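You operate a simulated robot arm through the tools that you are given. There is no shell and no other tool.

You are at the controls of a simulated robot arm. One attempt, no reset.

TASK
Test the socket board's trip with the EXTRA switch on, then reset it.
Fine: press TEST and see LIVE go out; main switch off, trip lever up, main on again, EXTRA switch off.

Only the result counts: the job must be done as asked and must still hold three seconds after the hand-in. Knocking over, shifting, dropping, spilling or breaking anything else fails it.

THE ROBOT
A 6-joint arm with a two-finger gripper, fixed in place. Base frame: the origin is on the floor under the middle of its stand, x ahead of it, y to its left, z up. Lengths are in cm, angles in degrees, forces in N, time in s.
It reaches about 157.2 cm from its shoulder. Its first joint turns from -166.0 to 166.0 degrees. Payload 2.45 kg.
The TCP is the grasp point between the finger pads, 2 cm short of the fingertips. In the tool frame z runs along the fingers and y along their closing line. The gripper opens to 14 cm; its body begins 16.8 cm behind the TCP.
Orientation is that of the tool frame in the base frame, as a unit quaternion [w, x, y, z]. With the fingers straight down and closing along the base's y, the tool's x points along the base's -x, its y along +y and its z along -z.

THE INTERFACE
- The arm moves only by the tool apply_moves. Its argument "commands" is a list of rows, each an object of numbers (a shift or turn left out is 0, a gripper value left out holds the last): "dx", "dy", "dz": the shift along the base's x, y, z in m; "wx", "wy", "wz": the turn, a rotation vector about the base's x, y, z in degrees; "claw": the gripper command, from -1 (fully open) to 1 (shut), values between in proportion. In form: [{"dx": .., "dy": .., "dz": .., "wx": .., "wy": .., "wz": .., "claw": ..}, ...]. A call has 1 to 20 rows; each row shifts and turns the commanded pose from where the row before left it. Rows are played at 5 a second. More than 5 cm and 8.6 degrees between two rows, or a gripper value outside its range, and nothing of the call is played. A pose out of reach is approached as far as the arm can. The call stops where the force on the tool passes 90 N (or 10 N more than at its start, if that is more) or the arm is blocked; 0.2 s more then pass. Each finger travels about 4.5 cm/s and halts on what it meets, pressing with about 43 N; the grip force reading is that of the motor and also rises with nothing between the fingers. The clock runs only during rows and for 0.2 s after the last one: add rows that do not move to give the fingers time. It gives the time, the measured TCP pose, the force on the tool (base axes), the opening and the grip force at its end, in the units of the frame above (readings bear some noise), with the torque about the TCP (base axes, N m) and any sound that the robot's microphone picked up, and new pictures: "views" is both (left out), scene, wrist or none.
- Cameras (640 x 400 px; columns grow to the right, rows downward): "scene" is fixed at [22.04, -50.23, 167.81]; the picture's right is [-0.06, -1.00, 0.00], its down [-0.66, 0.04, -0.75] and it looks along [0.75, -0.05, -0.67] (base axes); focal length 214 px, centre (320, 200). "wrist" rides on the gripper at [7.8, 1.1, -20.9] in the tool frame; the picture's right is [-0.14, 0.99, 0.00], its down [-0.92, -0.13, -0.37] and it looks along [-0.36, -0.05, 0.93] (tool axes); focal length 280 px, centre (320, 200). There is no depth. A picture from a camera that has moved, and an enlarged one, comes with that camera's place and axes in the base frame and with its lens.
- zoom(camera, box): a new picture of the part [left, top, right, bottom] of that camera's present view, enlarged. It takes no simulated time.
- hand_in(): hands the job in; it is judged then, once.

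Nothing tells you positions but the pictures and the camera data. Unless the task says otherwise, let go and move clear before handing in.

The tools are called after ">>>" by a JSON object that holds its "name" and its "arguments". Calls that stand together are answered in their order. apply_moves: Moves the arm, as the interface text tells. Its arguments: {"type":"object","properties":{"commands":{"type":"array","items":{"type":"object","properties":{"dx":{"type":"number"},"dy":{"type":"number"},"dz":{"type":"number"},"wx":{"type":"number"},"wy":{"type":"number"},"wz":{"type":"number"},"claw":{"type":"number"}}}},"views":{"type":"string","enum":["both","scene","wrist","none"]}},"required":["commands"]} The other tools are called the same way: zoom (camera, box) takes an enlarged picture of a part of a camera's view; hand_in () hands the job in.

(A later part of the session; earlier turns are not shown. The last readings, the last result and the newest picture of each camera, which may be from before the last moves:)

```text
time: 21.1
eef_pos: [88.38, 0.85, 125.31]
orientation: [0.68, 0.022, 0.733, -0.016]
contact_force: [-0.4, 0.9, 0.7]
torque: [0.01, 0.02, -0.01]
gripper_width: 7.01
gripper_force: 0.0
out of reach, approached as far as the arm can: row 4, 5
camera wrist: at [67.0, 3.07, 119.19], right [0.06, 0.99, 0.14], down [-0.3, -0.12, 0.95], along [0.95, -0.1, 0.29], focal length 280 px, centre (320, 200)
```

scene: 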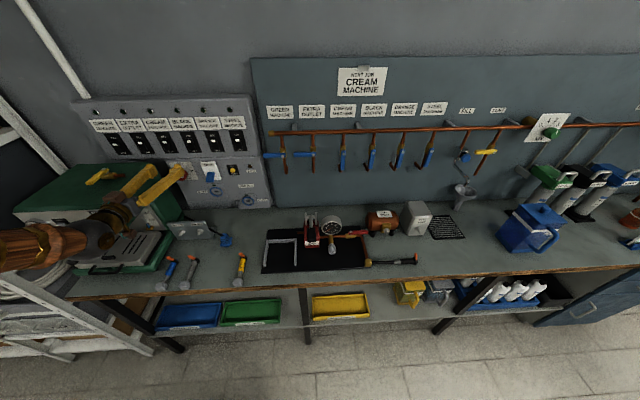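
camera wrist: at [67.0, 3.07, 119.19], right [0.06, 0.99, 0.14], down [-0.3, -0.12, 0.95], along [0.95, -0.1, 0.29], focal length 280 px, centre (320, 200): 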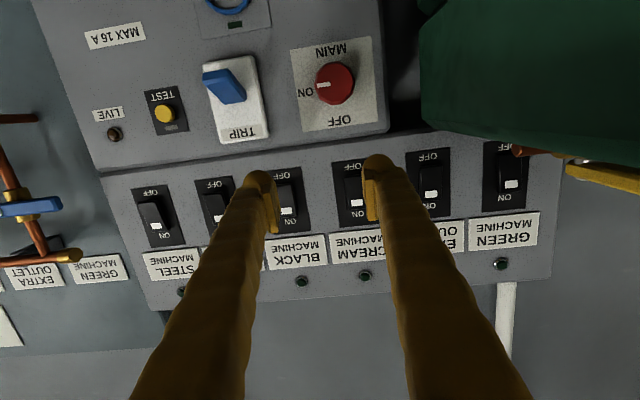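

The gripper is nearly level now, but about 3–4° off in direction. From this straight view the knob axis is at about (y 3.2, z 116.4), pointing to ON. I'll correct the aim and centre the open fingers on it, still short of the knob.

>>> {"name": "apply_moves", "arguments": {"commands": [{"dz": -0.02, "dy": 0.005, "wz": 1.5, "wy": -2}, {"dz": -0.02, "dy": 0.005, "wz": 1.5, "wy": -2.3}, {"dz": -0.02, "dy": 0.005}, {"dz": -0.02, "dy": 0.005}, {"dz": -0.009, "dy": 0.003}, {}], "views": "both"}}

>>> {"name": "zoom", "arguments": {"camera": "wrist", "box": [200, 80, 460, 250]}}

```text
time: 22.6
eef_pos: [88.34, 2.93, 116.48]
orientation: [0.707, 0.003, 0.707, 0.002]
contact_force: [-0.5, 0.5, -0.3]
torque: [0.0, 0.0, 0.0]
gripper_width: 6.99
gripper_force: 0.0
camera wrist: at [67.44, 4.18, 108.73], right [0.0, 0.99, 0.14], down [-0.37, -0.13, 0.92], along [0.93, -0.05, 0.36], focal length 280 px, centre (320, 200)
```

scene: 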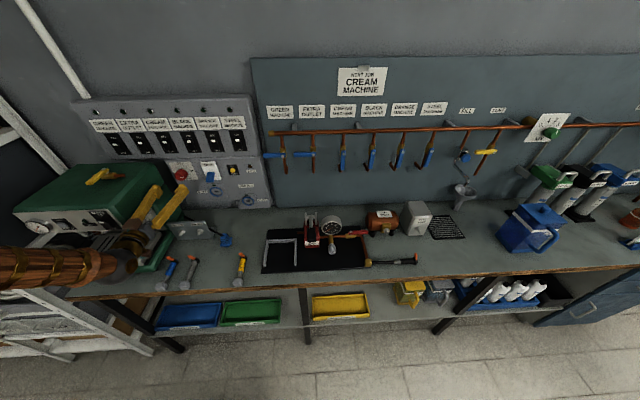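
wrist: 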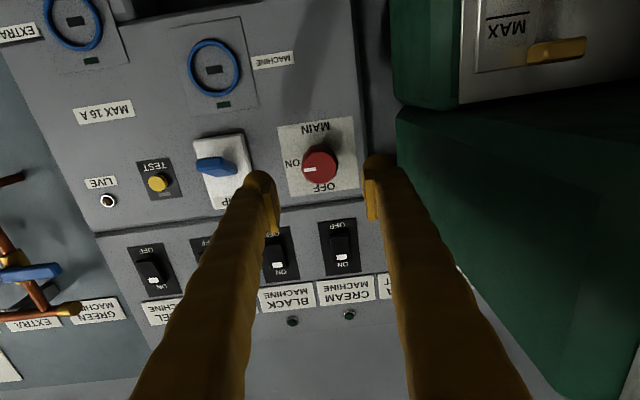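

```text
2.35 times, centred on (330, 165) of wrist
camera zoom: at [67.44, 4.18, 108.73], right [0.0, 0.99, 0.14], down [-0.37, -0.13, 0.92], along [0.93, -0.05, 0.36], focal length 660 px, centre (296, 282)
```

zoom: 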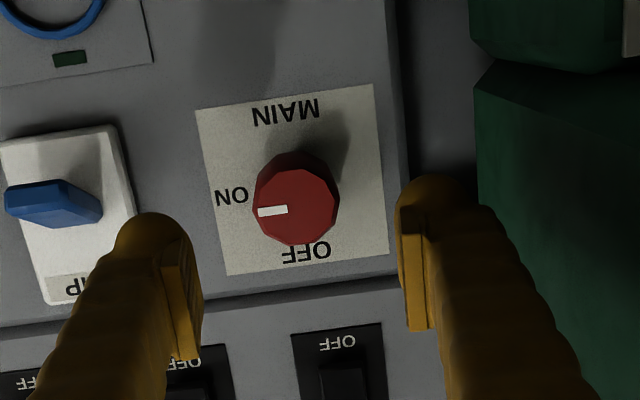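

Everything lines up: the knob is centred between the open fingers, with about 1.5 cm clearance each side. I'll move forward so the pads straddle the knob.

>>> {"name": "apply_moves", "arguments": {"commands": [{"dx": 0.03, "dy": 0.002}, {"dx": 0.03}, {"dx": 0.02}, {"dx": 0.01}, {}], "views": "both"}}

>>> {"name": "zoom", "arguments": {"camera": "wrist", "box": [200, 80, 460, 250]}}

>>> {"name": "zoom", "arguments": {"camera": "scene", "box": [100, 120, 280, 230]}}

```text
time: 23.8
eef_pos: [97.39, 3.33, 116.46]
orientation: [0.707, 0.003, 0.707, 0.003]
contact_force: [-1.4, 0.0, 0.5]
torque: [0.03, 0.01, 0.01]
gripper_width: 7.01
gripper_force: 0.0
camera wrist: at [76.46, 4.46, 108.74], right [0.0, 0.99, 0.14], down [-0.37, -0.13, 0.92], along [0.93, -0.05, 0.36], focal length 280 px, centre (320, 200)
```

scene: 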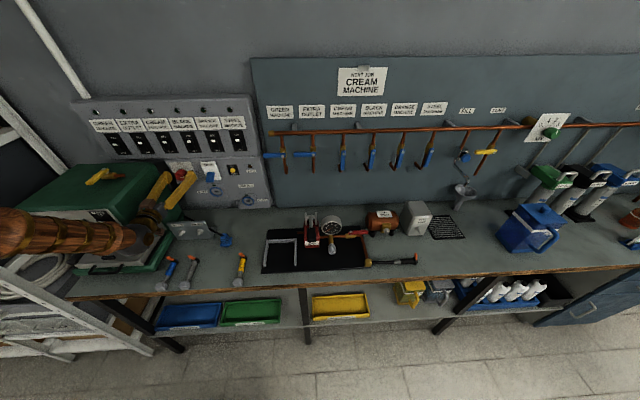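
wrist: 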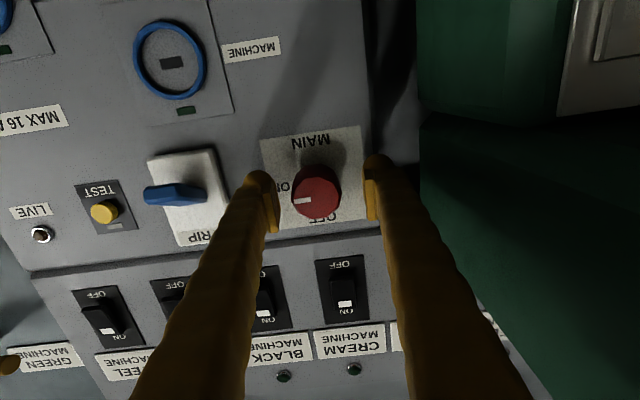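

```text
2.35 times, centred on (330, 165) of wrist
camera zoom: at [76.46, 4.46, 108.74], right [0.0, 0.99, 0.14], down [-0.37, -0.13, 0.92], along [0.93, -0.05, 0.36], focal length 660 px, centre (296, 282)
```

zoom: 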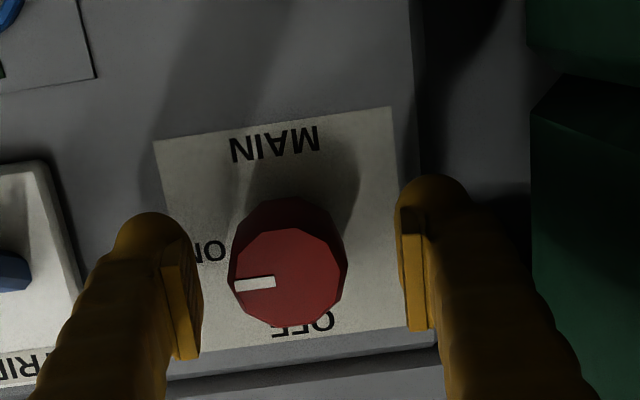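

```text
3.56 times, centred on (190, 175) of scene
camera zoom: at [22.04, -50.23, 167.81], right [-0.06, -1.0, 0.0], down [-0.66, 0.04, -0.75], along [0.75, -0.05, -0.67], focal length 763 px, centre (782, 289)
```

zoom: 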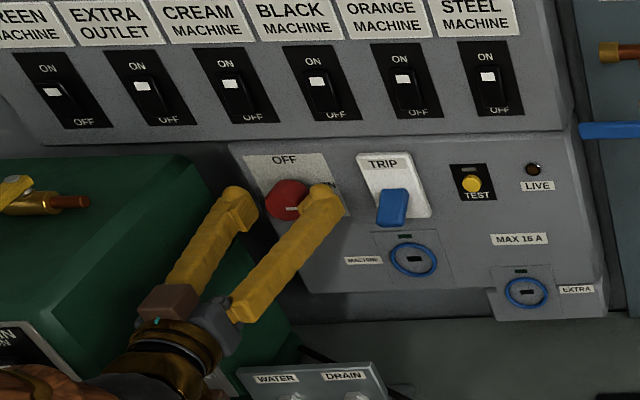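

The fingers straddle the knob with nothing touched, and the machine's side (y≈12) leaves clearance for the roll. I'll nudge to centre, go 0.8 cm deeper and close on the knob.

>>> {"name": "apply_moves", "arguments": {"commands": [{"dx": 0.004, "dy": -0.002, "dz": 0.0015}, {"dx": 0.004}, {}, {"claw": 1}, {}, {}, {}], "views": "both"}}

>>> {"name": "zoom", "arguments": {"camera": "wrist", "box": [200, 80, 460, 250]}}

```text
time: 25.4
eef_pos: [98.23, 3.05, 116.62]
orientation: [0.707, 0.003, 0.707, 0.002]
contact_force: [4.0, -19.1, -0.3]
torque: [-0.02, -0.03, -0.19]
gripper_width: 4.09
gripper_force: 45.2
camera wrist: at [77.27, 4.17, 108.89], right [0.0, 0.99, 0.15], down [-0.37, -0.13, 0.92], along [0.93, -0.06, 0.36], focal length 280 px, centre (320, 200)
```

scene: 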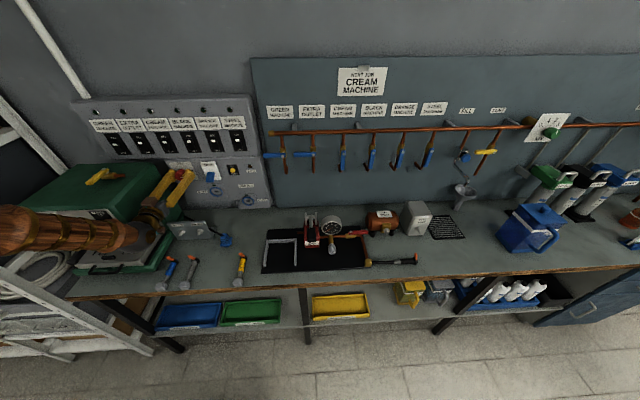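
wrist: 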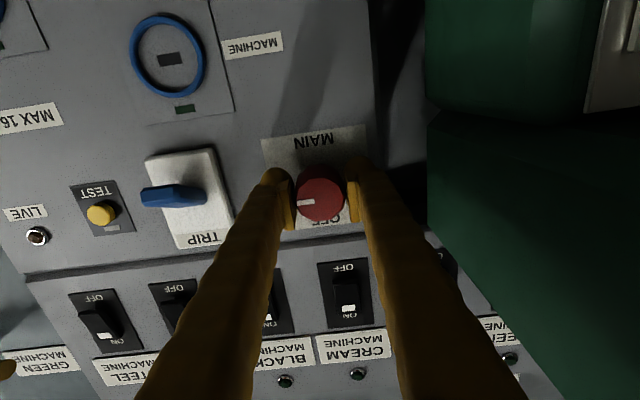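

```text
2.35 times, centred on (330, 165) of wrist
camera zoom: at [77.27, 4.17, 108.89], right [0.0, 0.99, 0.15], down [-0.37, -0.13, 0.92], along [0.93, -0.06, 0.36], focal length 660 px, centre (296, 282)
```

zoom: 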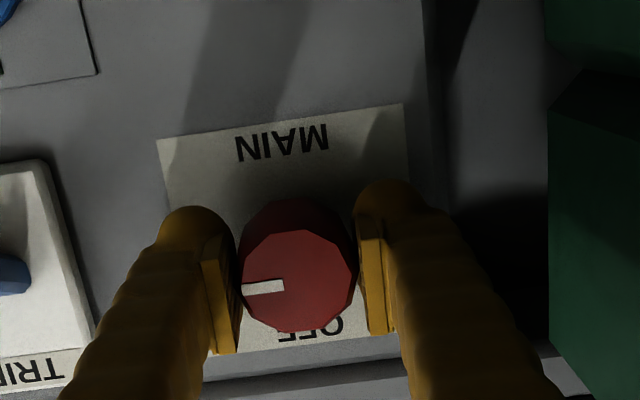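

The knob is gripped (4.1 cm). I'll turn it from ON (right) up towards OFF by rolling about the x axis, checking halfway.

>>> {"name": "apply_moves", "arguments": {"commands": [{"dy": -0.002}, {"wx": -6}, {"wx": -6}, {"wx": -6}, {"wx": -6}, {"wx": -6}, {}], "views": "both"}}

>>> {"name": "zoom", "arguments": {"camera": "wrist", "box": [200, 80, 460, 250]}}

>>> {"name": "zoom", "arguments": {"camera": "scene", "box": [60, 120, 280, 250]}}

```text
time: 26.9
eef_pos: [98.17, 3.1, 116.59]
orientation: [0.683, -0.182, 0.684, -0.181]
contact_force: [12.9, 23.0, -2.6]
torque: [0.05, 0.0, 0.25]
gripper_width: 4.06
gripper_force: 45.3
camera wrist: at [77.26, 0.07, 109.35], right [0.0, 0.93, -0.37], down [-0.37, 0.34, 0.86], along [0.93, 0.14, 0.34], focal length 280 px, centre (320, 200)
```

scene: 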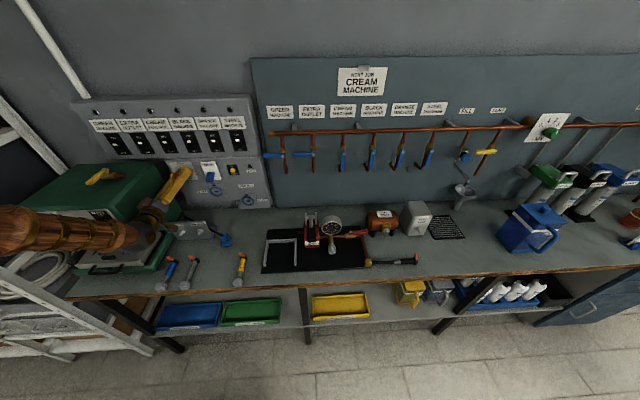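
wrist: 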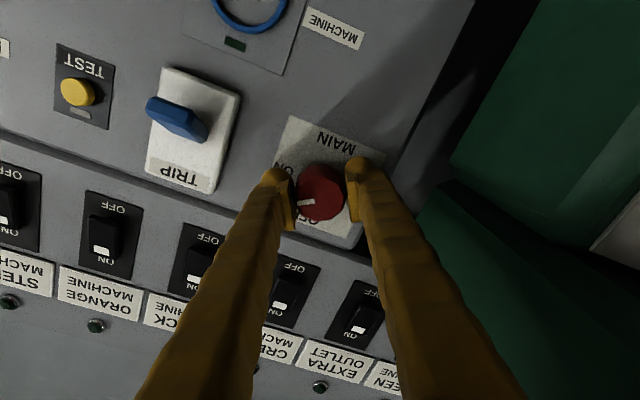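

```text
2.35 times, centred on (330, 165) of wrist
camera zoom: at [77.26, 0.07, 109.35], right [0.0, 0.93, -0.37], down [-0.37, 0.34, 0.86], along [0.93, 0.14, 0.34], focal length 660 px, centre (296, 282)
```

zoom: 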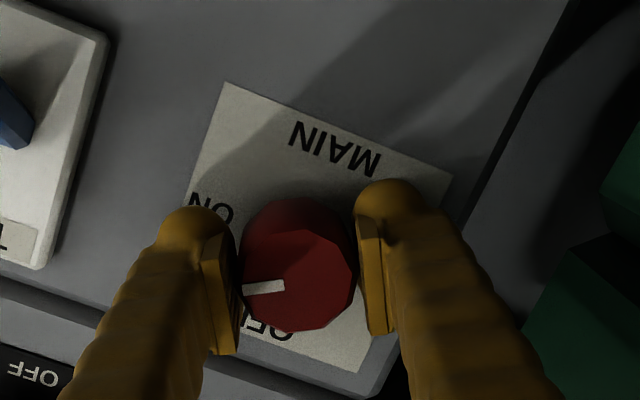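

```text
2.91 times, centred on (170, 185) of scene
camera zoom: at [22.04, -50.23, 167.81], right [-0.06, -1.0, 0.0], down [-0.66, 0.04, -0.75], along [0.75, -0.05, -0.67], focal length 624 px, centre (756, 244)
```

zoom: 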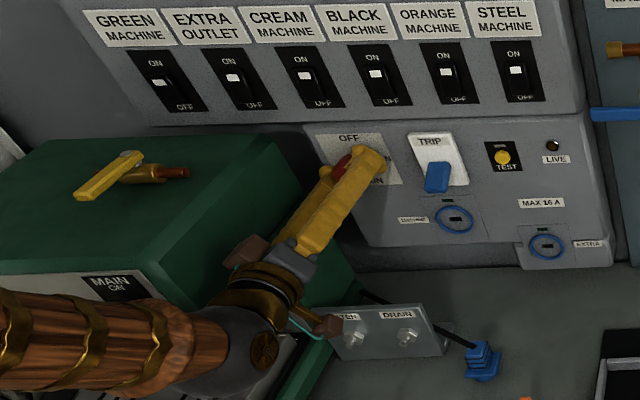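

The knob is turning with the gripper (30° so far) and nothing else is touched. Continuing to 90° total, easing the sideways force a little.

>>> {"name": "apply_moves", "arguments": {"commands": [{"dy": 0.001, "wx": -6}, {"wx": -6}, {"wx": -6}, {"wx": -6}, {"wx": -6}, {}], "views": "both"}}

>>> {"name": "zoom", "arguments": {"camera": "wrist", "box": [200, 80, 460, 250]}}

>>> {"name": "zoom", "arguments": {"camera": "scene", "box": [60, 120, 280, 250]}}

```text
time: 28.4
eef_pos: [98.23, 2.96, 116.6]
orientation: [0.613, -0.352, 0.614, -0.353]
contact_force: [7.1, 22.0, -3.7]
torque: [0.0, -0.01, 0.34]
gripper_width: 4.09
gripper_force: 44.7
camera wrist: at [77.25, -3.17, 111.75], right [0.0, 0.62, -0.79], down [-0.37, 0.73, 0.58], along [0.93, 0.29, 0.23], focal length 280 px, centre (320, 200)
```

scene: 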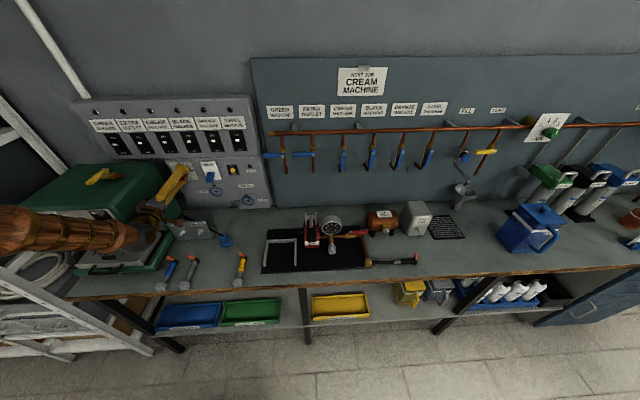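
wrist: 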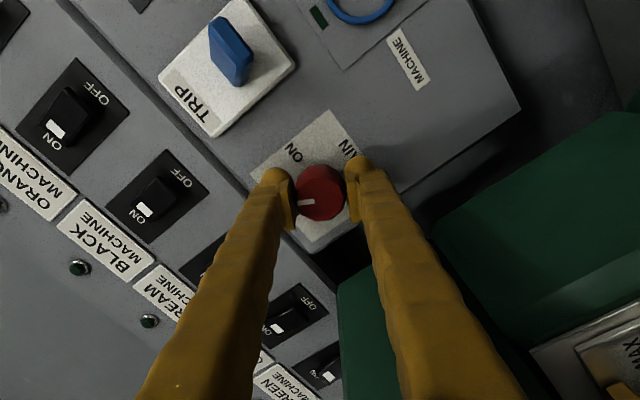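

```text
2.35 times, centred on (330, 165) of wrist
camera zoom: at [77.25, -3.17, 111.75], right [0.0, 0.62, -0.79], down [-0.37, 0.73, 0.58], along [0.93, 0.29, 0.23], focal length 660 px, centre (296, 282)
```

zoom: 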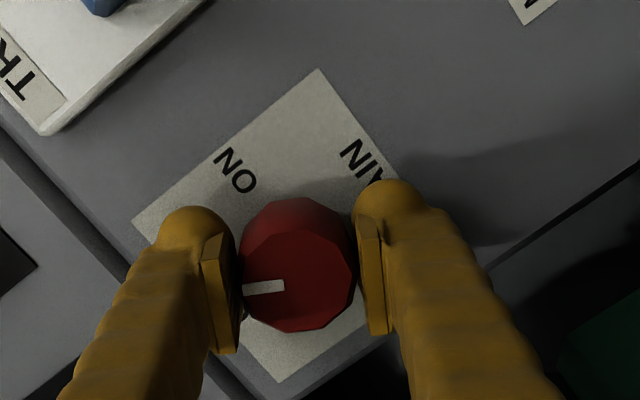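

```text
2.91 times, centred on (170, 185) of scene
camera zoom: at [22.04, -50.23, 167.81], right [-0.06, -1.0, 0.0], down [-0.66, 0.04, -0.75], along [0.75, -0.05, -0.67], focal length 624 px, centre (756, 244)
```

zoom: 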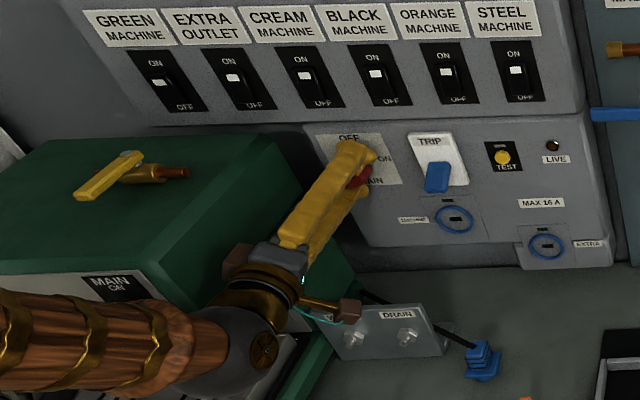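

60° turned, marker following. Completing the last 30° to OFF.

>>> {"name": "apply_moves", "arguments": {"commands": [{"wx": -6}, {"wx": -6}, {"wx": -6}, {"wx": -6}, {"wx": -6}, {}], "views": "both"}}

>>> {"name": "zoom", "arguments": {"camera": "wrist", "box": [200, 80, 460, 250]}}

>>> {"name": "zoom", "arguments": {"camera": "scene", "box": [60, 120, 280, 250]}}

```text
time: 29.8
eef_pos: [98.17, 2.99, 116.52]
orientation: [0.502, -0.498, 0.502, -0.498]
contact_force: [-7.0, 15.6, -10.2]
torque: [0.12, 0.14, 0.13]
gripper_width: 4.1
gripper_force: 45.0
camera wrist: at [77.25, -4.78, 115.47], right [0.0, 0.14, -0.99], down [-0.37, 0.92, 0.13], along [0.93, 0.36, 0.05], focal length 280 px, centre (320, 200)
```

scene: 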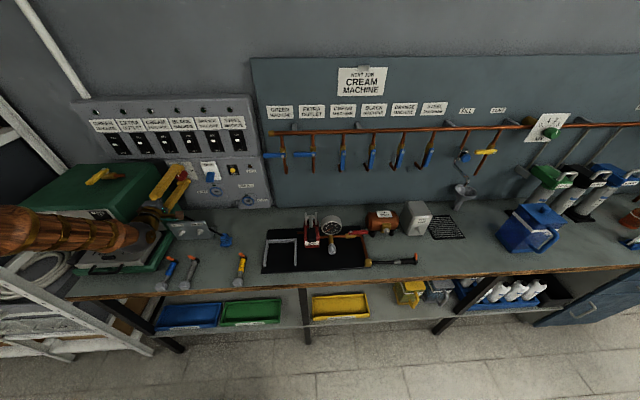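
wrist: 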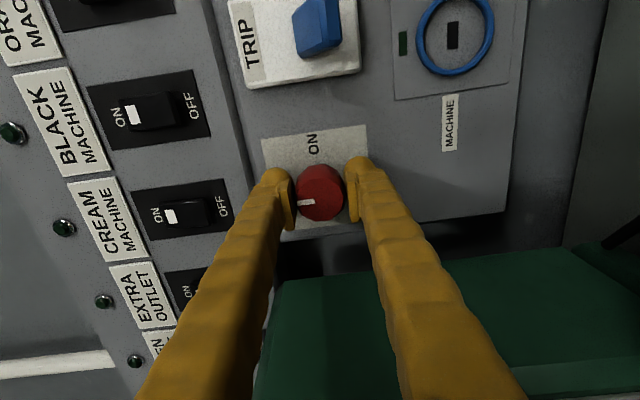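

```text
2.35 times, centred on (330, 165) of wrist
camera zoom: at [77.25, -4.78, 115.47], right [0.0, 0.14, -0.99], down [-0.37, 0.92, 0.13], along [0.93, 0.36, 0.05], focal length 660 px, centre (296, 282)
```

zoom: 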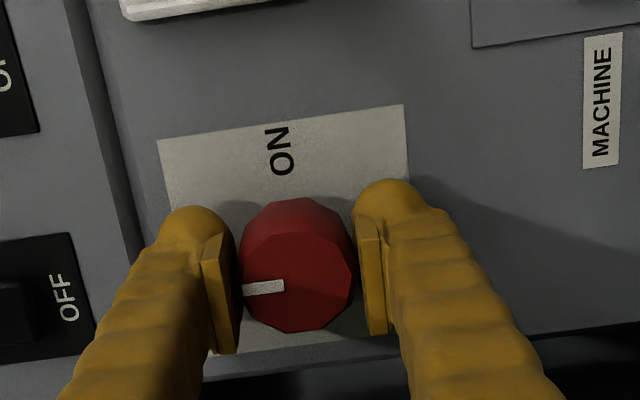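

```text
2.91 times, centred on (170, 185) of scene
camera zoom: at [22.04, -50.23, 167.81], right [-0.06, -1.0, 0.0], down [-0.66, 0.04, -0.75], along [0.75, -0.05, -0.67], focal length 624 px, centre (756, 244)
```

zoom: 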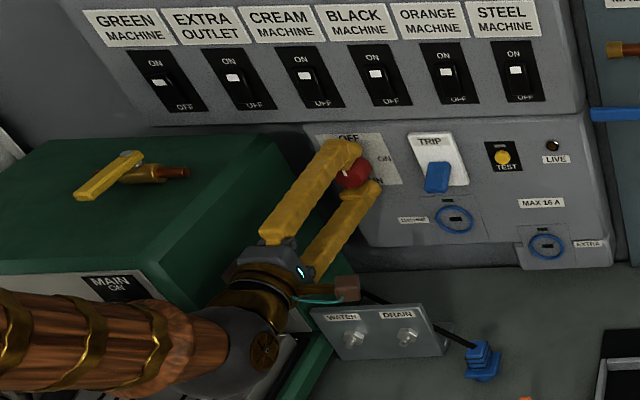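

The marker now points straight up to OFF. I'll push a few degrees further to make sure the knob is fully against its OFF position, then check the torque.

>>> {"name": "apply_moves", "arguments": {"commands": [{"wx": -2}, {"wx": -2}, {}], "views": "wrist"}}

>>> {"name": "zoom", "arguments": {"camera": "wrist", "box": [200, 80, 460, 250]}}

```text
time: 30.6
eef_pos: [98.18, 2.97, 116.49]
orientation: [-0.484, 0.515, -0.484, 0.516]
contact_force: [-7.9, -1.7, -16.0]
torque: [0.49, 0.21, -0.07]
gripper_width: 4.05
gripper_force: 45.2
camera wrist: at [77.25, -4.9, 116.01], right [0.0, 0.08, -1.0], down [-0.37, 0.93, 0.07], along [0.93, 0.37, 0.03], focal length 280 px, centre (320, 200)
```

wrist: 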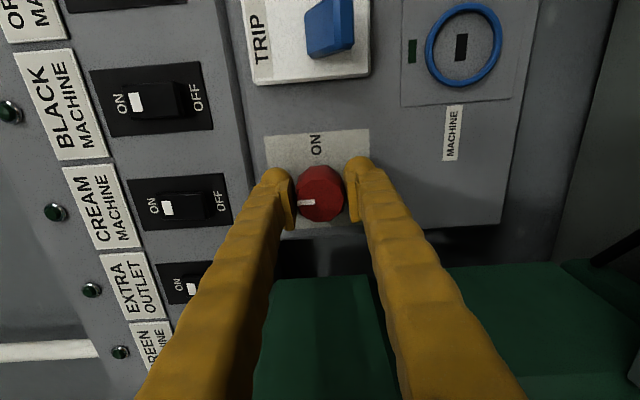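

```text
2.35 times, centred on (330, 165) of wrist
camera zoom: at [77.25, -4.9, 116.01], right [0.0, 0.08, -1.0], down [-0.37, 0.93, 0.07], along [0.93, 0.37, 0.03], focal length 660 px, centre (296, 282)
```

zoom: 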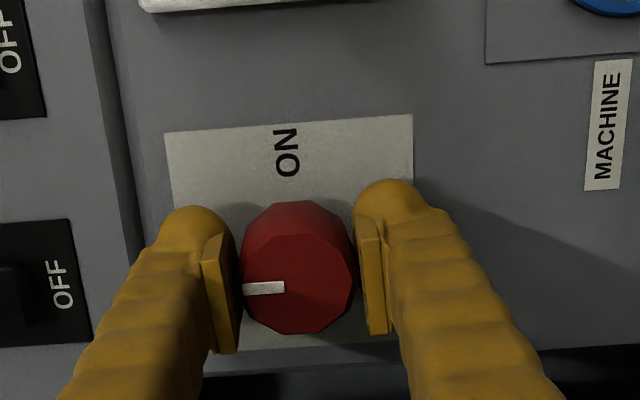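

Torque rose and the knob stopped against its OFF stop, so MAIN is fully off. I'll relax the overturn, release and back straight out.

>>> {"name": "apply_moves", "arguments": {"commands": [{"wx": 2}, {"wx": 2}, {"claw": 0.15}, {}, {}, {"dx": -0.02}, {"dx": -0.03}, {"dx": -0.04}, {}], "views": "both"}}

>>> {"name": "zoom", "arguments": {"camera": "scene", "box": [130, 130, 280, 225]}}

>>> {"name": "zoom", "arguments": {"camera": "wrist", "box": [180, 20, 460, 220]}}

```text
time: 32.5
eef_pos: [89.19, 3.03, 116.68]
orientation: [0.501, -0.498, 0.503, -0.499]
contact_force: [0.5, 0.0, -0.7]
torque: [-0.01, 0.0, 0.01]
gripper_width: 5.95
gripper_force: 0.1
camera wrist: at [68.2, -4.77, 115.54], right [0.0, 0.15, -0.99], down [-0.37, 0.92, 0.13], along [0.93, 0.36, 0.05], focal length 280 px, centre (320, 200)
```

scene: 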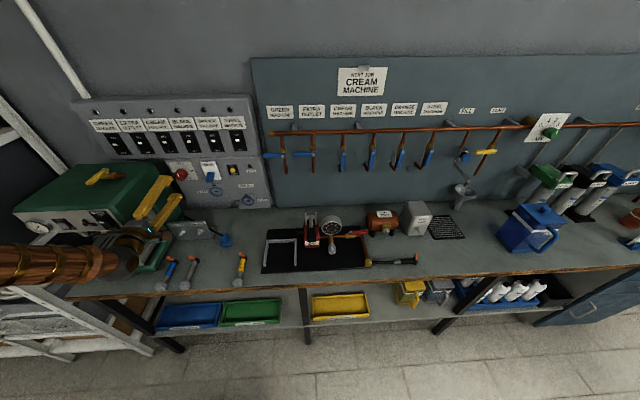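
wrist: 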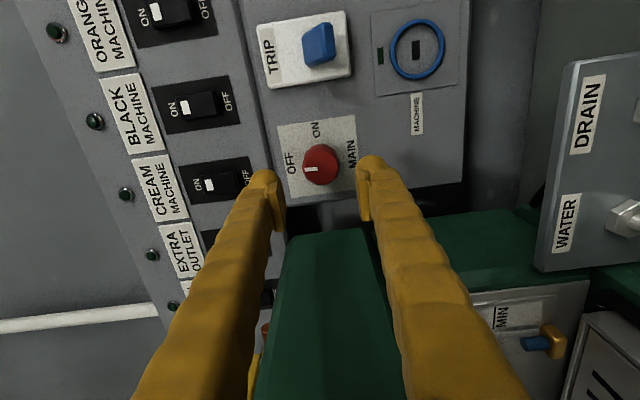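

```text
4.21 times, centred on (205, 178) of scene
camera zoom: at [22.04, -50.23, 167.81], right [-0.06, -1.0, 0.0], down [-0.66, 0.04, -0.75], along [0.75, -0.05, -0.67], focal length 903 px, centre (804, 295)
```

zoom: 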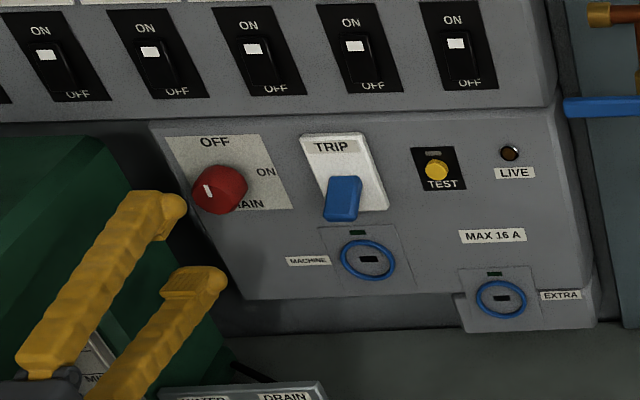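

```text
2.00 times, centred on (320, 120) of wrist
camera zoom: at [68.2, -4.77, 115.54], right [0.0, 0.15, -0.99], down [-0.37, 0.92, 0.13], along [0.93, 0.36, 0.05], focal length 561 px, centre (320, 360)
```

zoom: 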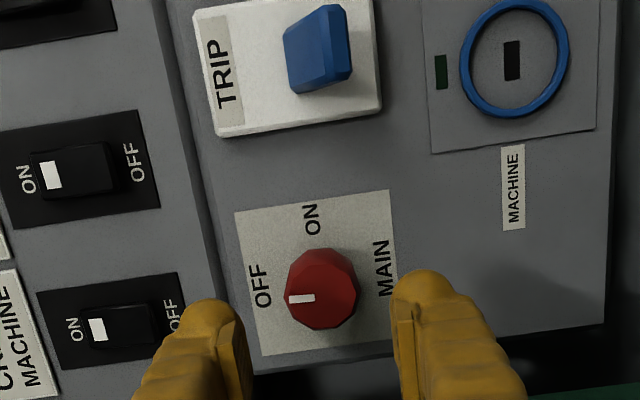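

MAIN's marker is at OFF. The tripped lever hangs with its lower edge at about z≈113.4, y −7 to −10.3, tip near x≈97.7. I'll close the fingers (stacked vertically), drop below the lever and move in under it.

>>> {"name": "apply_moves", "arguments": {"commands": [{"dy": -0.03, "dz": -0.02, "claw": 1}, {"dy": -0.03, "dz": -0.02}, {"dy": -0.03, "dz": -0.02}, {"dy": -0.028, "dz": -0.017}, {"dx": 0.02}, {}], "views": "both"}}

>>> {"name": "zoom", "arguments": {"camera": "scene", "box": [130, 130, 280, 225]}}

>>> {"name": "zoom", "arguments": {"camera": "wrist", "box": [180, 80, 460, 280]}}

```text
time: 34.0
eef_pos: [91.09, -8.74, 108.69]
orientation: [0.502, -0.497, 0.501, -0.499]
contact_force: [0.0, 0.6, -0.2]
torque: [0.0, 0.0, -0.01]
gripper_width: 0.01
gripper_force: 29.4
camera wrist: at [70.16, -16.62, 107.71], right [0.0, 0.14, -0.99], down [-0.37, 0.92, 0.13], along [0.93, 0.36, 0.05], focal length 280 px, centre (320, 200)
```

scene: 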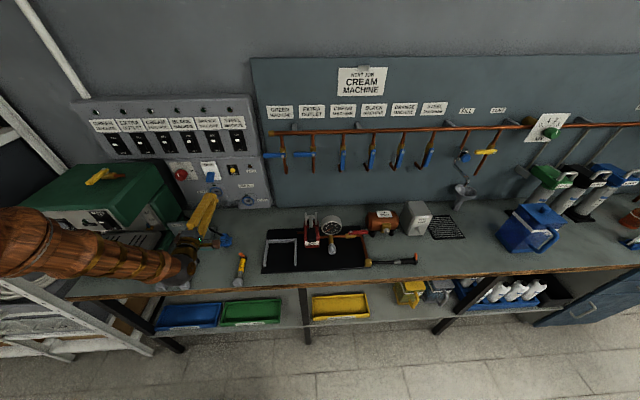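
wrist: 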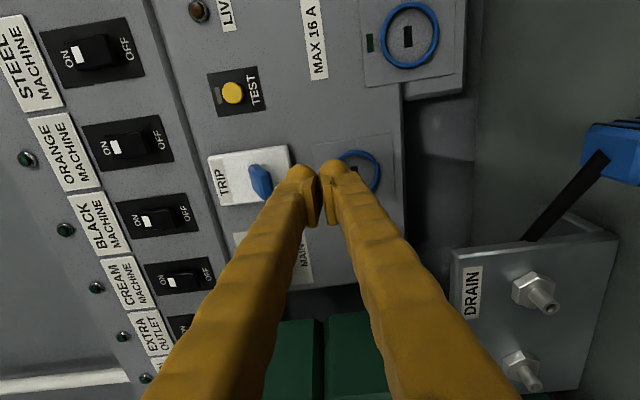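

```text
4.21 times, centred on (205, 178) of scene
camera zoom: at [22.04, -50.23, 167.81], right [-0.06, -1.0, 0.0], down [-0.66, 0.04, -0.75], along [0.75, -0.05, -0.67], focal length 903 px, centre (804, 295)
```

zoom: 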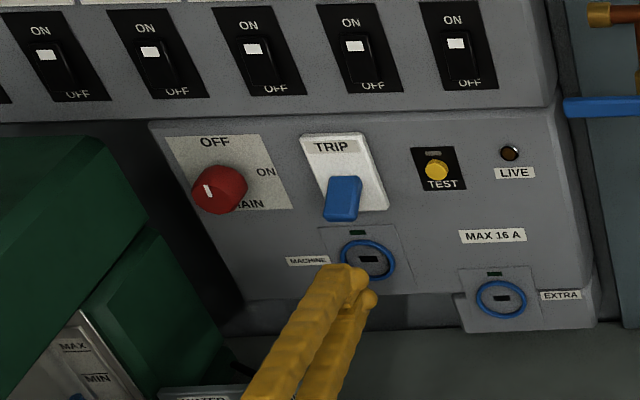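

```text
2.00 times, centred on (320, 180) of wrist
camera zoom: at [70.16, -16.62, 107.71], right [0.0, 0.14, -0.99], down [-0.37, 0.92, 0.13], along [0.93, 0.36, 0.05], focal length 561 px, centre (320, 240)
```

zoom: 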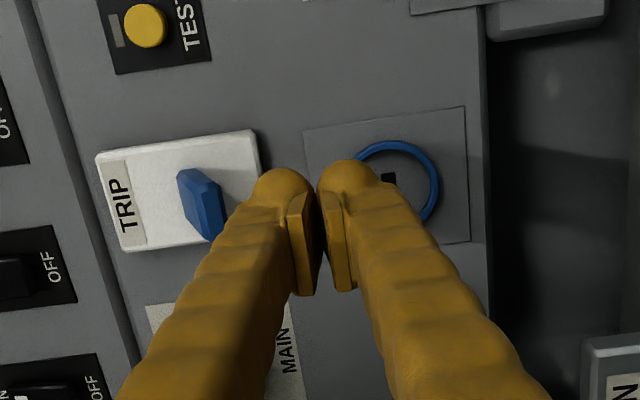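

Fingers are closed, their top edge at about z≈111.3, with the lever's lower edge at z≈113.5. I'll raise a little and move in under it, stopping short of the board.

>>> {"name": "apply_moves", "arguments": {"commands": [{"dx": 0.02, "dz": 0.007}, {"dx": 0.02}, {"dx": 0.012}, {"dx": 0.008}, {}], "views": "both"}}

>>> {"name": "zoom", "arguments": {"camera": "scene", "box": [130, 130, 280, 225]}}

>>> {"name": "zoom", "arguments": {"camera": "wrist", "box": [180, 80, 460, 280]}}

```text
time: 35.1
eef_pos: [97.17, -8.82, 109.64]
orientation: [0.502, -0.498, 0.501, -0.499]
contact_force: [0.8, 0.4, 0.4]
torque: [0.02, -0.01, 0.0]
gripper_width: 0.0
gripper_force: 29.3
camera wrist: at [76.25, -16.58, 108.51], right [0.0, 0.14, -0.99], down [-0.37, 0.92, 0.13], along [0.93, 0.36, 0.05], focal length 280 px, centre (320, 200)
```

scene: 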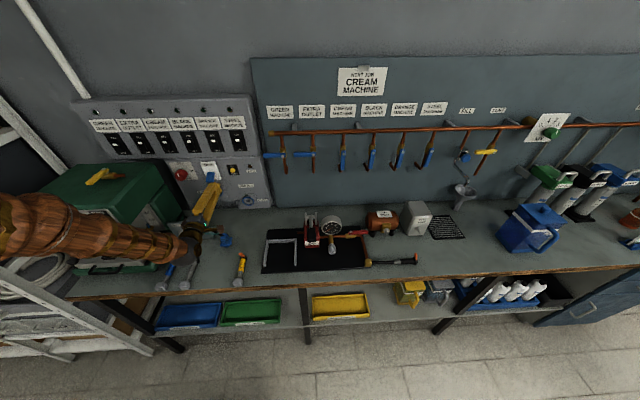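
wrist: 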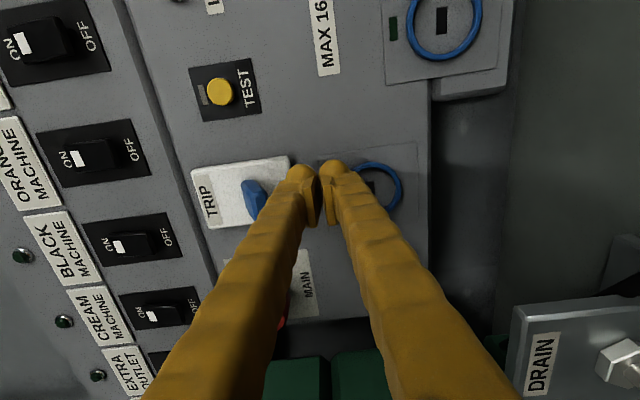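

```text
4.21 times, centred on (205, 178) of scene
camera zoom: at [22.04, -50.23, 167.81], right [-0.06, -1.0, 0.0], down [-0.66, 0.04, -0.75], along [0.75, -0.05, -0.67], focal length 903 px, centre (804, 295)
```

zoom: 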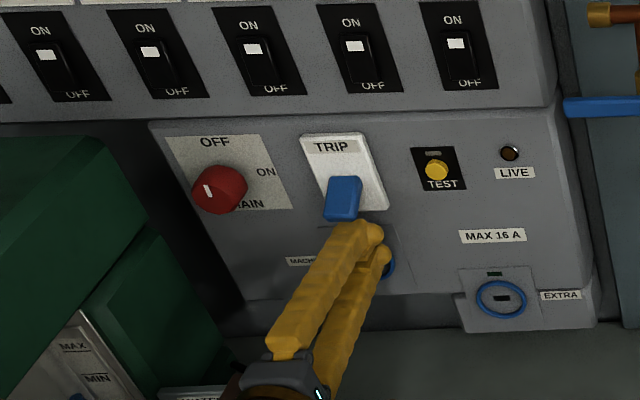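

```text
2.00 times, centred on (320, 180) of wrist
camera zoom: at [76.25, -16.58, 108.51], right [0.0, 0.14, -0.99], down [-0.37, 0.92, 0.13], along [0.93, 0.36, 0.05], focal length 561 px, centre (320, 240)
```

zoom: 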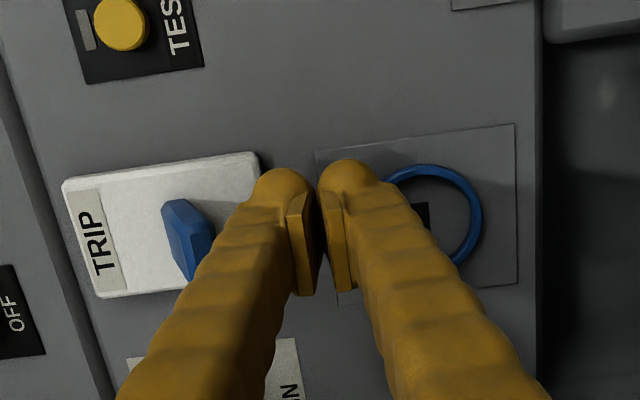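

Fingers are under the lever, nothing touching. I'll lift in small steps to raise it.

>>> {"name": "apply_moves", "arguments": {"commands": [{"dz": 0.005}, {"dz": 0.005}, {"dz": 0.005}, {"dz": 0.005}, {"dz": 0.005}, {}], "views": "both"}}

>>> {"name": "zoom", "arguments": {"camera": "scene", "box": [130, 130, 280, 225]}}

>>> {"name": "zoom", "arguments": {"camera": "wrist", "box": [180, 80, 460, 280]}}

```text
time: 36.5
eef_pos: [97.24, -8.75, 112.04]
orientation: [0.502, -0.498, 0.502, -0.498]
contact_force: [0.9, 0.5, -0.7]
torque: [-0.05, 0.02, 0.0]
gripper_width: 0.0
gripper_force: 29.5
camera wrist: at [76.27, -16.6, 110.99], right [0.0, 0.15, -0.99], down [-0.37, 0.92, 0.13], along [0.93, 0.36, 0.05], focal length 280 px, centre (320, 200)
```

scene: 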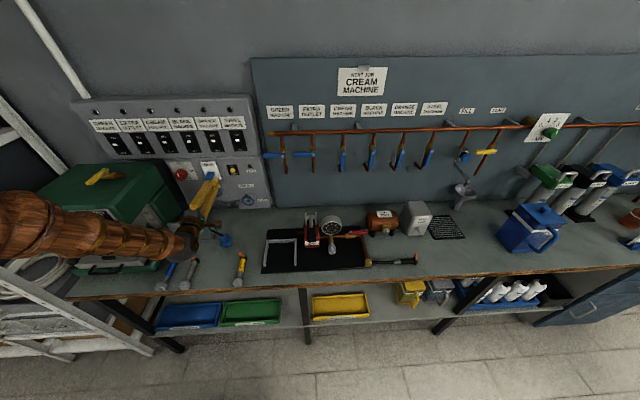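
wrist: 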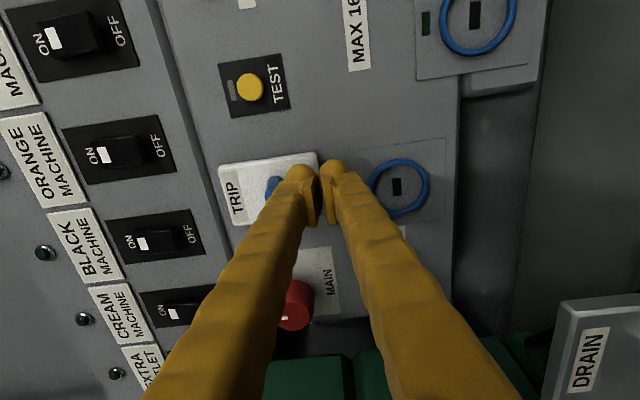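

```text
4.21 times, centred on (205, 178) of scene
camera zoom: at [22.04, -50.23, 167.81], right [-0.06, -1.0, 0.0], down [-0.66, 0.04, -0.75], along [0.75, -0.05, -0.67], focal length 903 px, centre (804, 295)
```

zoom: 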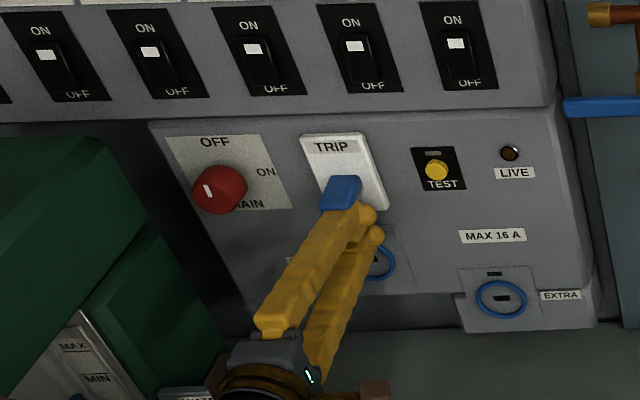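

```text
2.00 times, centred on (320, 180) of wrist
camera zoom: at [76.27, -16.6, 110.99], right [0.0, 0.15, -0.99], down [-0.37, 0.92, 0.13], along [0.93, 0.36, 0.05], focal length 561 px, centre (320, 240)
```

zoom: 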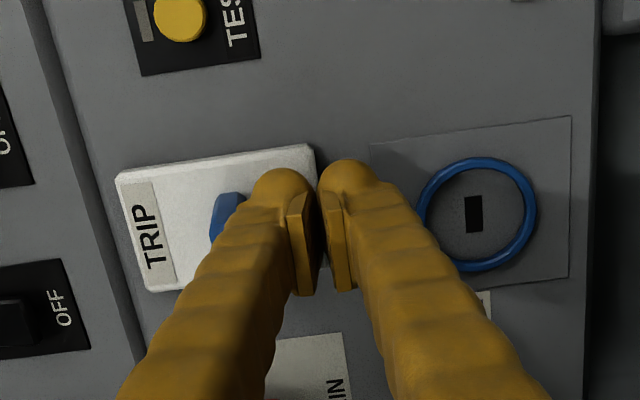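

The lever is just at the finger's top edge. Continuing the lift.

>>> {"name": "apply_moves", "arguments": {"commands": [{"dz": 0.004}, {"dz": 0.004}, {"dz": 0.004}, {"dz": 0.004}, {"dz": 0.004}, {}], "views": "both"}}

>>> {"name": "zoom", "arguments": {"camera": "scene", "box": [130, 130, 280, 225]}}

>>> {"name": "zoom", "arguments": {"camera": "wrist", "box": [180, 80, 460, 280]}}

```text
time: 38.0
eef_pos: [97.16, -8.66, 113.71]
orientation: [0.502, -0.499, 0.503, -0.497]
contact_force: [-7.1, 1.8, -30.5]
torque: [-0.23, 0.15, 0.08]
gripper_width: 0.0
gripper_force: 29.7
camera wrist: at [76.22, -16.6, 112.79], right [0.0, 0.15, -0.99], down [-0.37, 0.92, 0.14], along [0.93, 0.36, 0.05], focal length 280 px, centre (320, 200)
```

scene: 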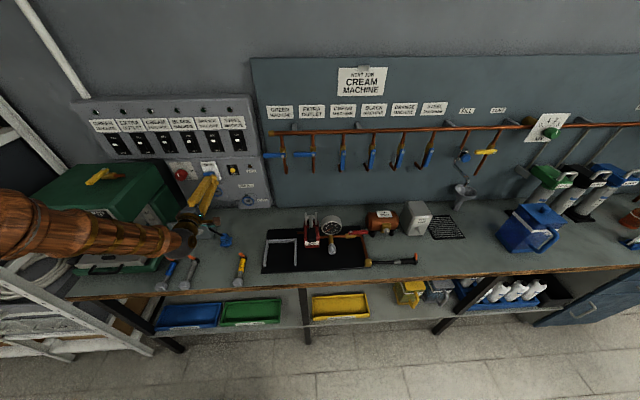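
wrist: 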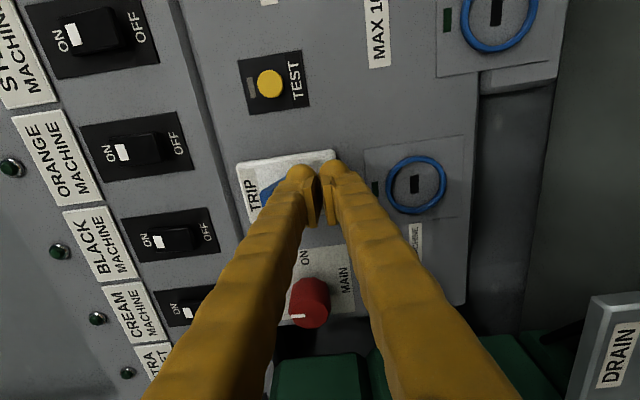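

```text
4.21 times, centred on (205, 178) of scene
camera zoom: at [22.04, -50.23, 167.81], right [-0.06, -1.0, 0.0], down [-0.66, 0.04, -0.75], along [0.75, -0.05, -0.67], focal length 903 px, centre (804, 295)
```

zoom: 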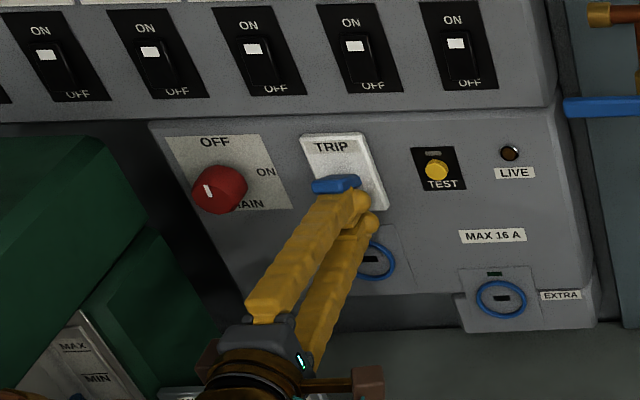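

```text
2.00 times, centred on (320, 180) of wrist
camera zoom: at [76.22, -16.6, 112.79], right [0.0, 0.15, -0.99], down [-0.37, 0.92, 0.14], along [0.93, 0.36, 0.05], focal length 561 px, centre (320, 240)
```

zoom: 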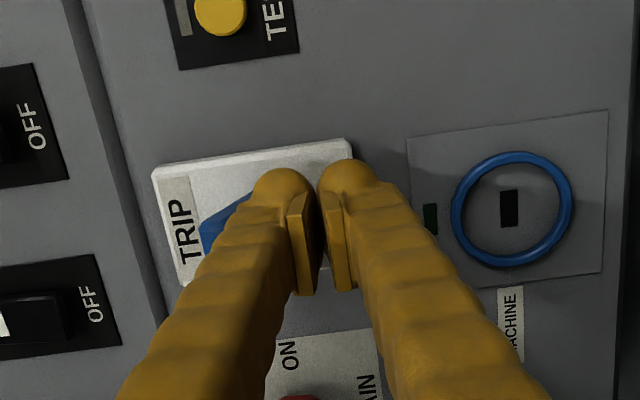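

The lever is back up in its original position and the force (30 N) shows it's against its stop. I'll give a slight extra push, then lower the fingers, back out and check that it stays.

>>> {"name": "apply_moves", "arguments": {"commands": [{"dz": 0.002}, {}, {"dz": -0.01}, {"dz": -0.015}, {"dx": -0.03}, {"dx": -0.04}, {}], "views": "both"}}

>>> {"name": "zoom", "arguments": {"camera": "scene", "box": [130, 130, 280, 225]}}

>>> {"name": "zoom", "arguments": {"camera": "wrist", "box": [180, 80, 460, 280]}}

```text
time: 39.5
eef_pos: [90.16, -8.77, 111.88]
orientation: [0.502, -0.497, 0.502, -0.499]
contact_force: [0.2, 0.2, -0.2]
torque: [-0.01, -0.01, -0.02]
gripper_width: 0.0
gripper_force: 29.0
camera wrist: at [69.21, -16.54, 110.8], right [0.0, 0.14, -0.99], down [-0.37, 0.92, 0.13], along [0.93, 0.36, 0.06], focal length 280 px, centre (320, 200)
```

scene: 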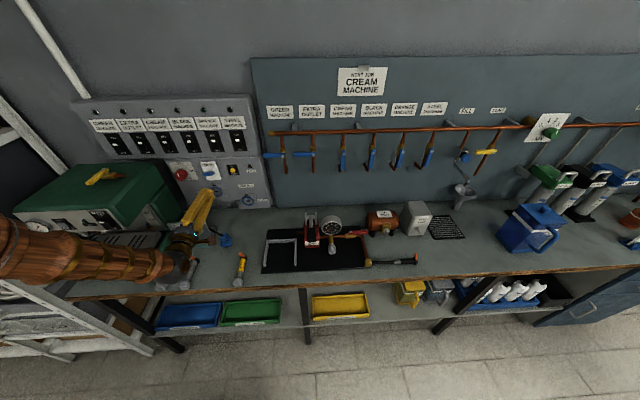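
wrist: 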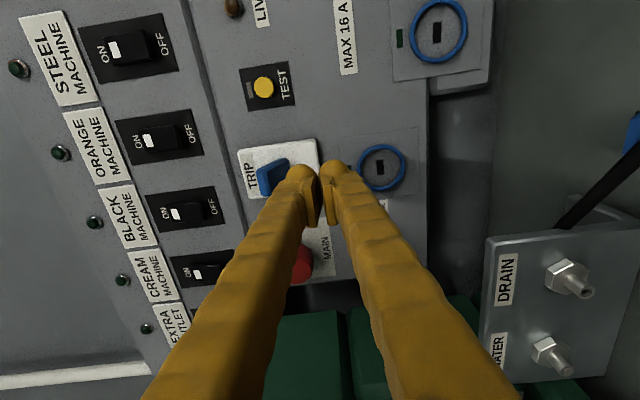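

```text
4.21 times, centred on (205, 178) of scene
camera zoom: at [22.04, -50.23, 167.81], right [-0.06, -1.0, 0.0], down [-0.66, 0.04, -0.75], along [0.75, -0.05, -0.67], focal length 903 px, centre (804, 295)
```

zoom: 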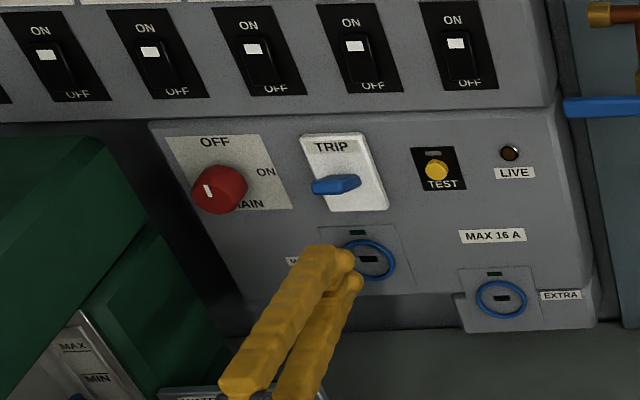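

```text
2.00 times, centred on (320, 180) of wrist
camera zoom: at [69.21, -16.54, 110.8], right [0.0, 0.14, -0.99], down [-0.37, 0.92, 0.13], along [0.93, 0.36, 0.06], focal length 561 px, centre (320, 240)
```

zoom: 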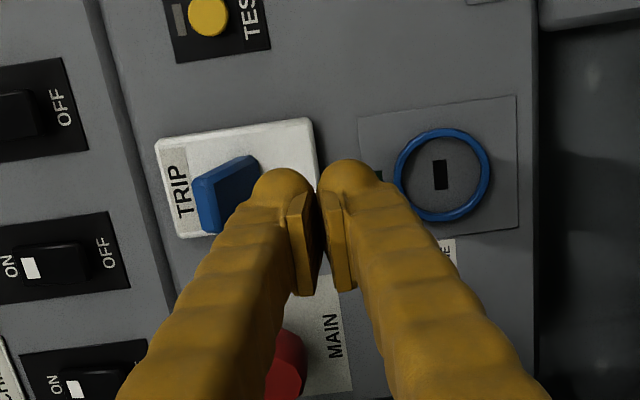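

The lever stays up. Now back to the MAIN knob: move in front of it with the fingers open vertically, then straddle it.

>>> {"name": "apply_moves", "arguments": {"commands": [{"dx": -0.01, "dz": 0.02, "claw": 0.1}, {"dy": 0.03, "dz": 0.026}, {"dy": 0.045}, {"dy": 0.043}, {}, {"dx": 0.03}, {"dx": 0.03}, {"dx": 0.02}, {"dx": 0.01}, {}], "views": "both"}}

>>> {"name": "zoom", "arguments": {"camera": "wrist", "box": [200, 80, 460, 250]}}

```text
time: 41.8
eef_pos: [98.25, 3.11, 116.34]
orientation: [0.502, -0.497, 0.501, -0.499]
contact_force: [0.1, 0.4, 0.0]
torque: [0.03, -0.01, -0.01]
gripper_width: 6.3
gripper_force: 0.0
camera wrist: at [77.33, -4.75, 115.31], right [0.0, 0.14, -0.99], down [-0.37, 0.92, 0.13], along [0.93, 0.36, 0.05], focal length 280 px, centre (320, 200)
```

scene: 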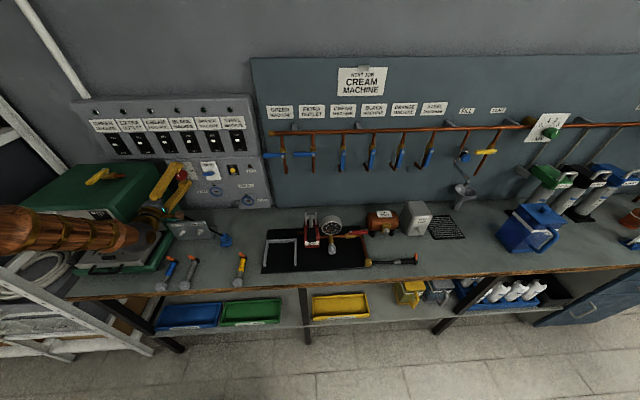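
wrist: 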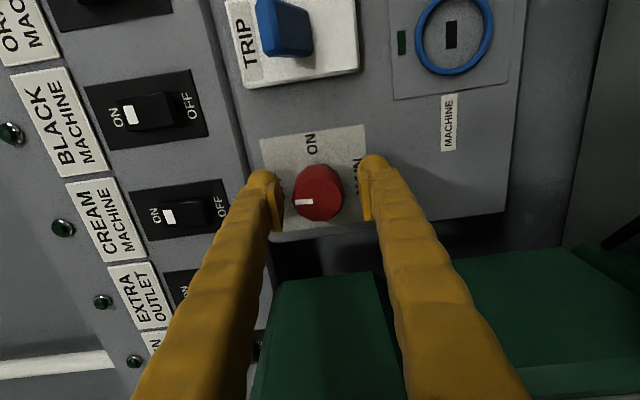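

```text
2.35 times, centred on (330, 165) of wrist
camera zoom: at [77.33, -4.75, 115.31], right [0.0, 0.14, -0.99], down [-0.37, 0.92, 0.13], along [0.93, 0.36, 0.05], focal length 660 px, centre (296, 282)
```

zoom: 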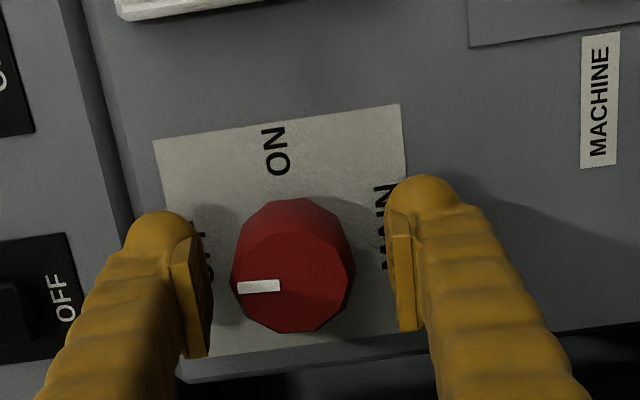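

The knob sits between the fingers, slightly high. I'll nudge up 2 mm, close, and turn it back towards ON (first 45°).

>>> {"name": "apply_moves", "arguments": {"commands": [{"dz": 0.002}, {"claw": 1}, {}, {}, {}, {"wx": 6}, {"wx": 6}, {"wx": 6}, {"wx": 6}, {"wx": 6}, {"wx": 6}, {"wx": 6}, {}], "views": "both"}}

>>> {"name": "zoom", "arguments": {"camera": "wrist", "box": [200, 80, 460, 250]}}

```text
time: 44.5
eef_pos: [98.24, 2.98, 116.57]
orientation: [0.647, -0.285, 0.647, -0.286]
contact_force: [9.4, 1.8, -10.9]
torque: [-0.01, 0.12, 0.01]
gripper_width: 4.06
gripper_force: 44.5
camera wrist: at [77.28, -2.01, 110.57], right [0.0, 0.77, -0.64], down [-0.37, 0.59, 0.72], along [0.93, 0.23, 0.28], focal length 280 px, centre (320, 200)
```

scene: 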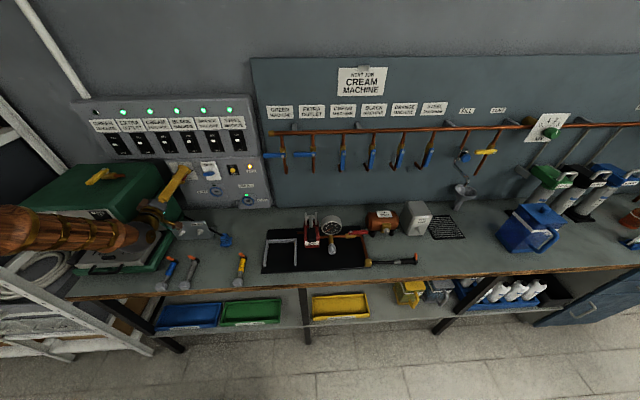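
wrist: 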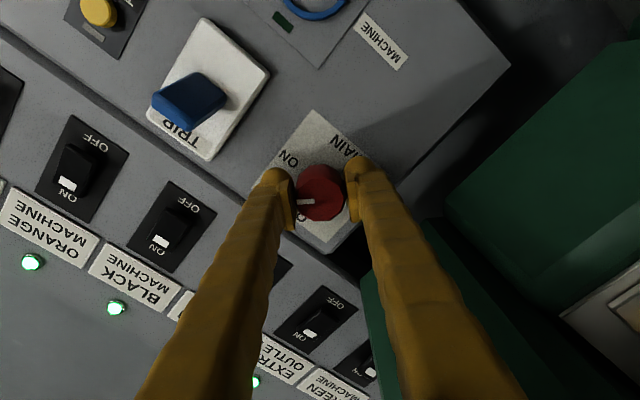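

```text
2.35 times, centred on (330, 165) of wrist
camera zoom: at [77.28, -2.01, 110.57], right [0.0, 0.77, -0.64], down [-0.37, 0.59, 0.72], along [0.93, 0.23, 0.28], focal length 660 px, centre (296, 282)
```

zoom: 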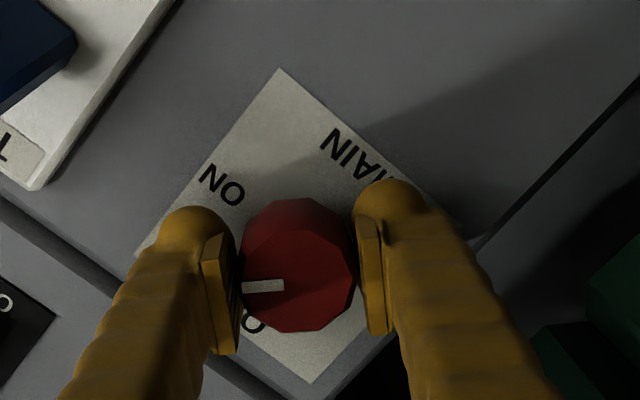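

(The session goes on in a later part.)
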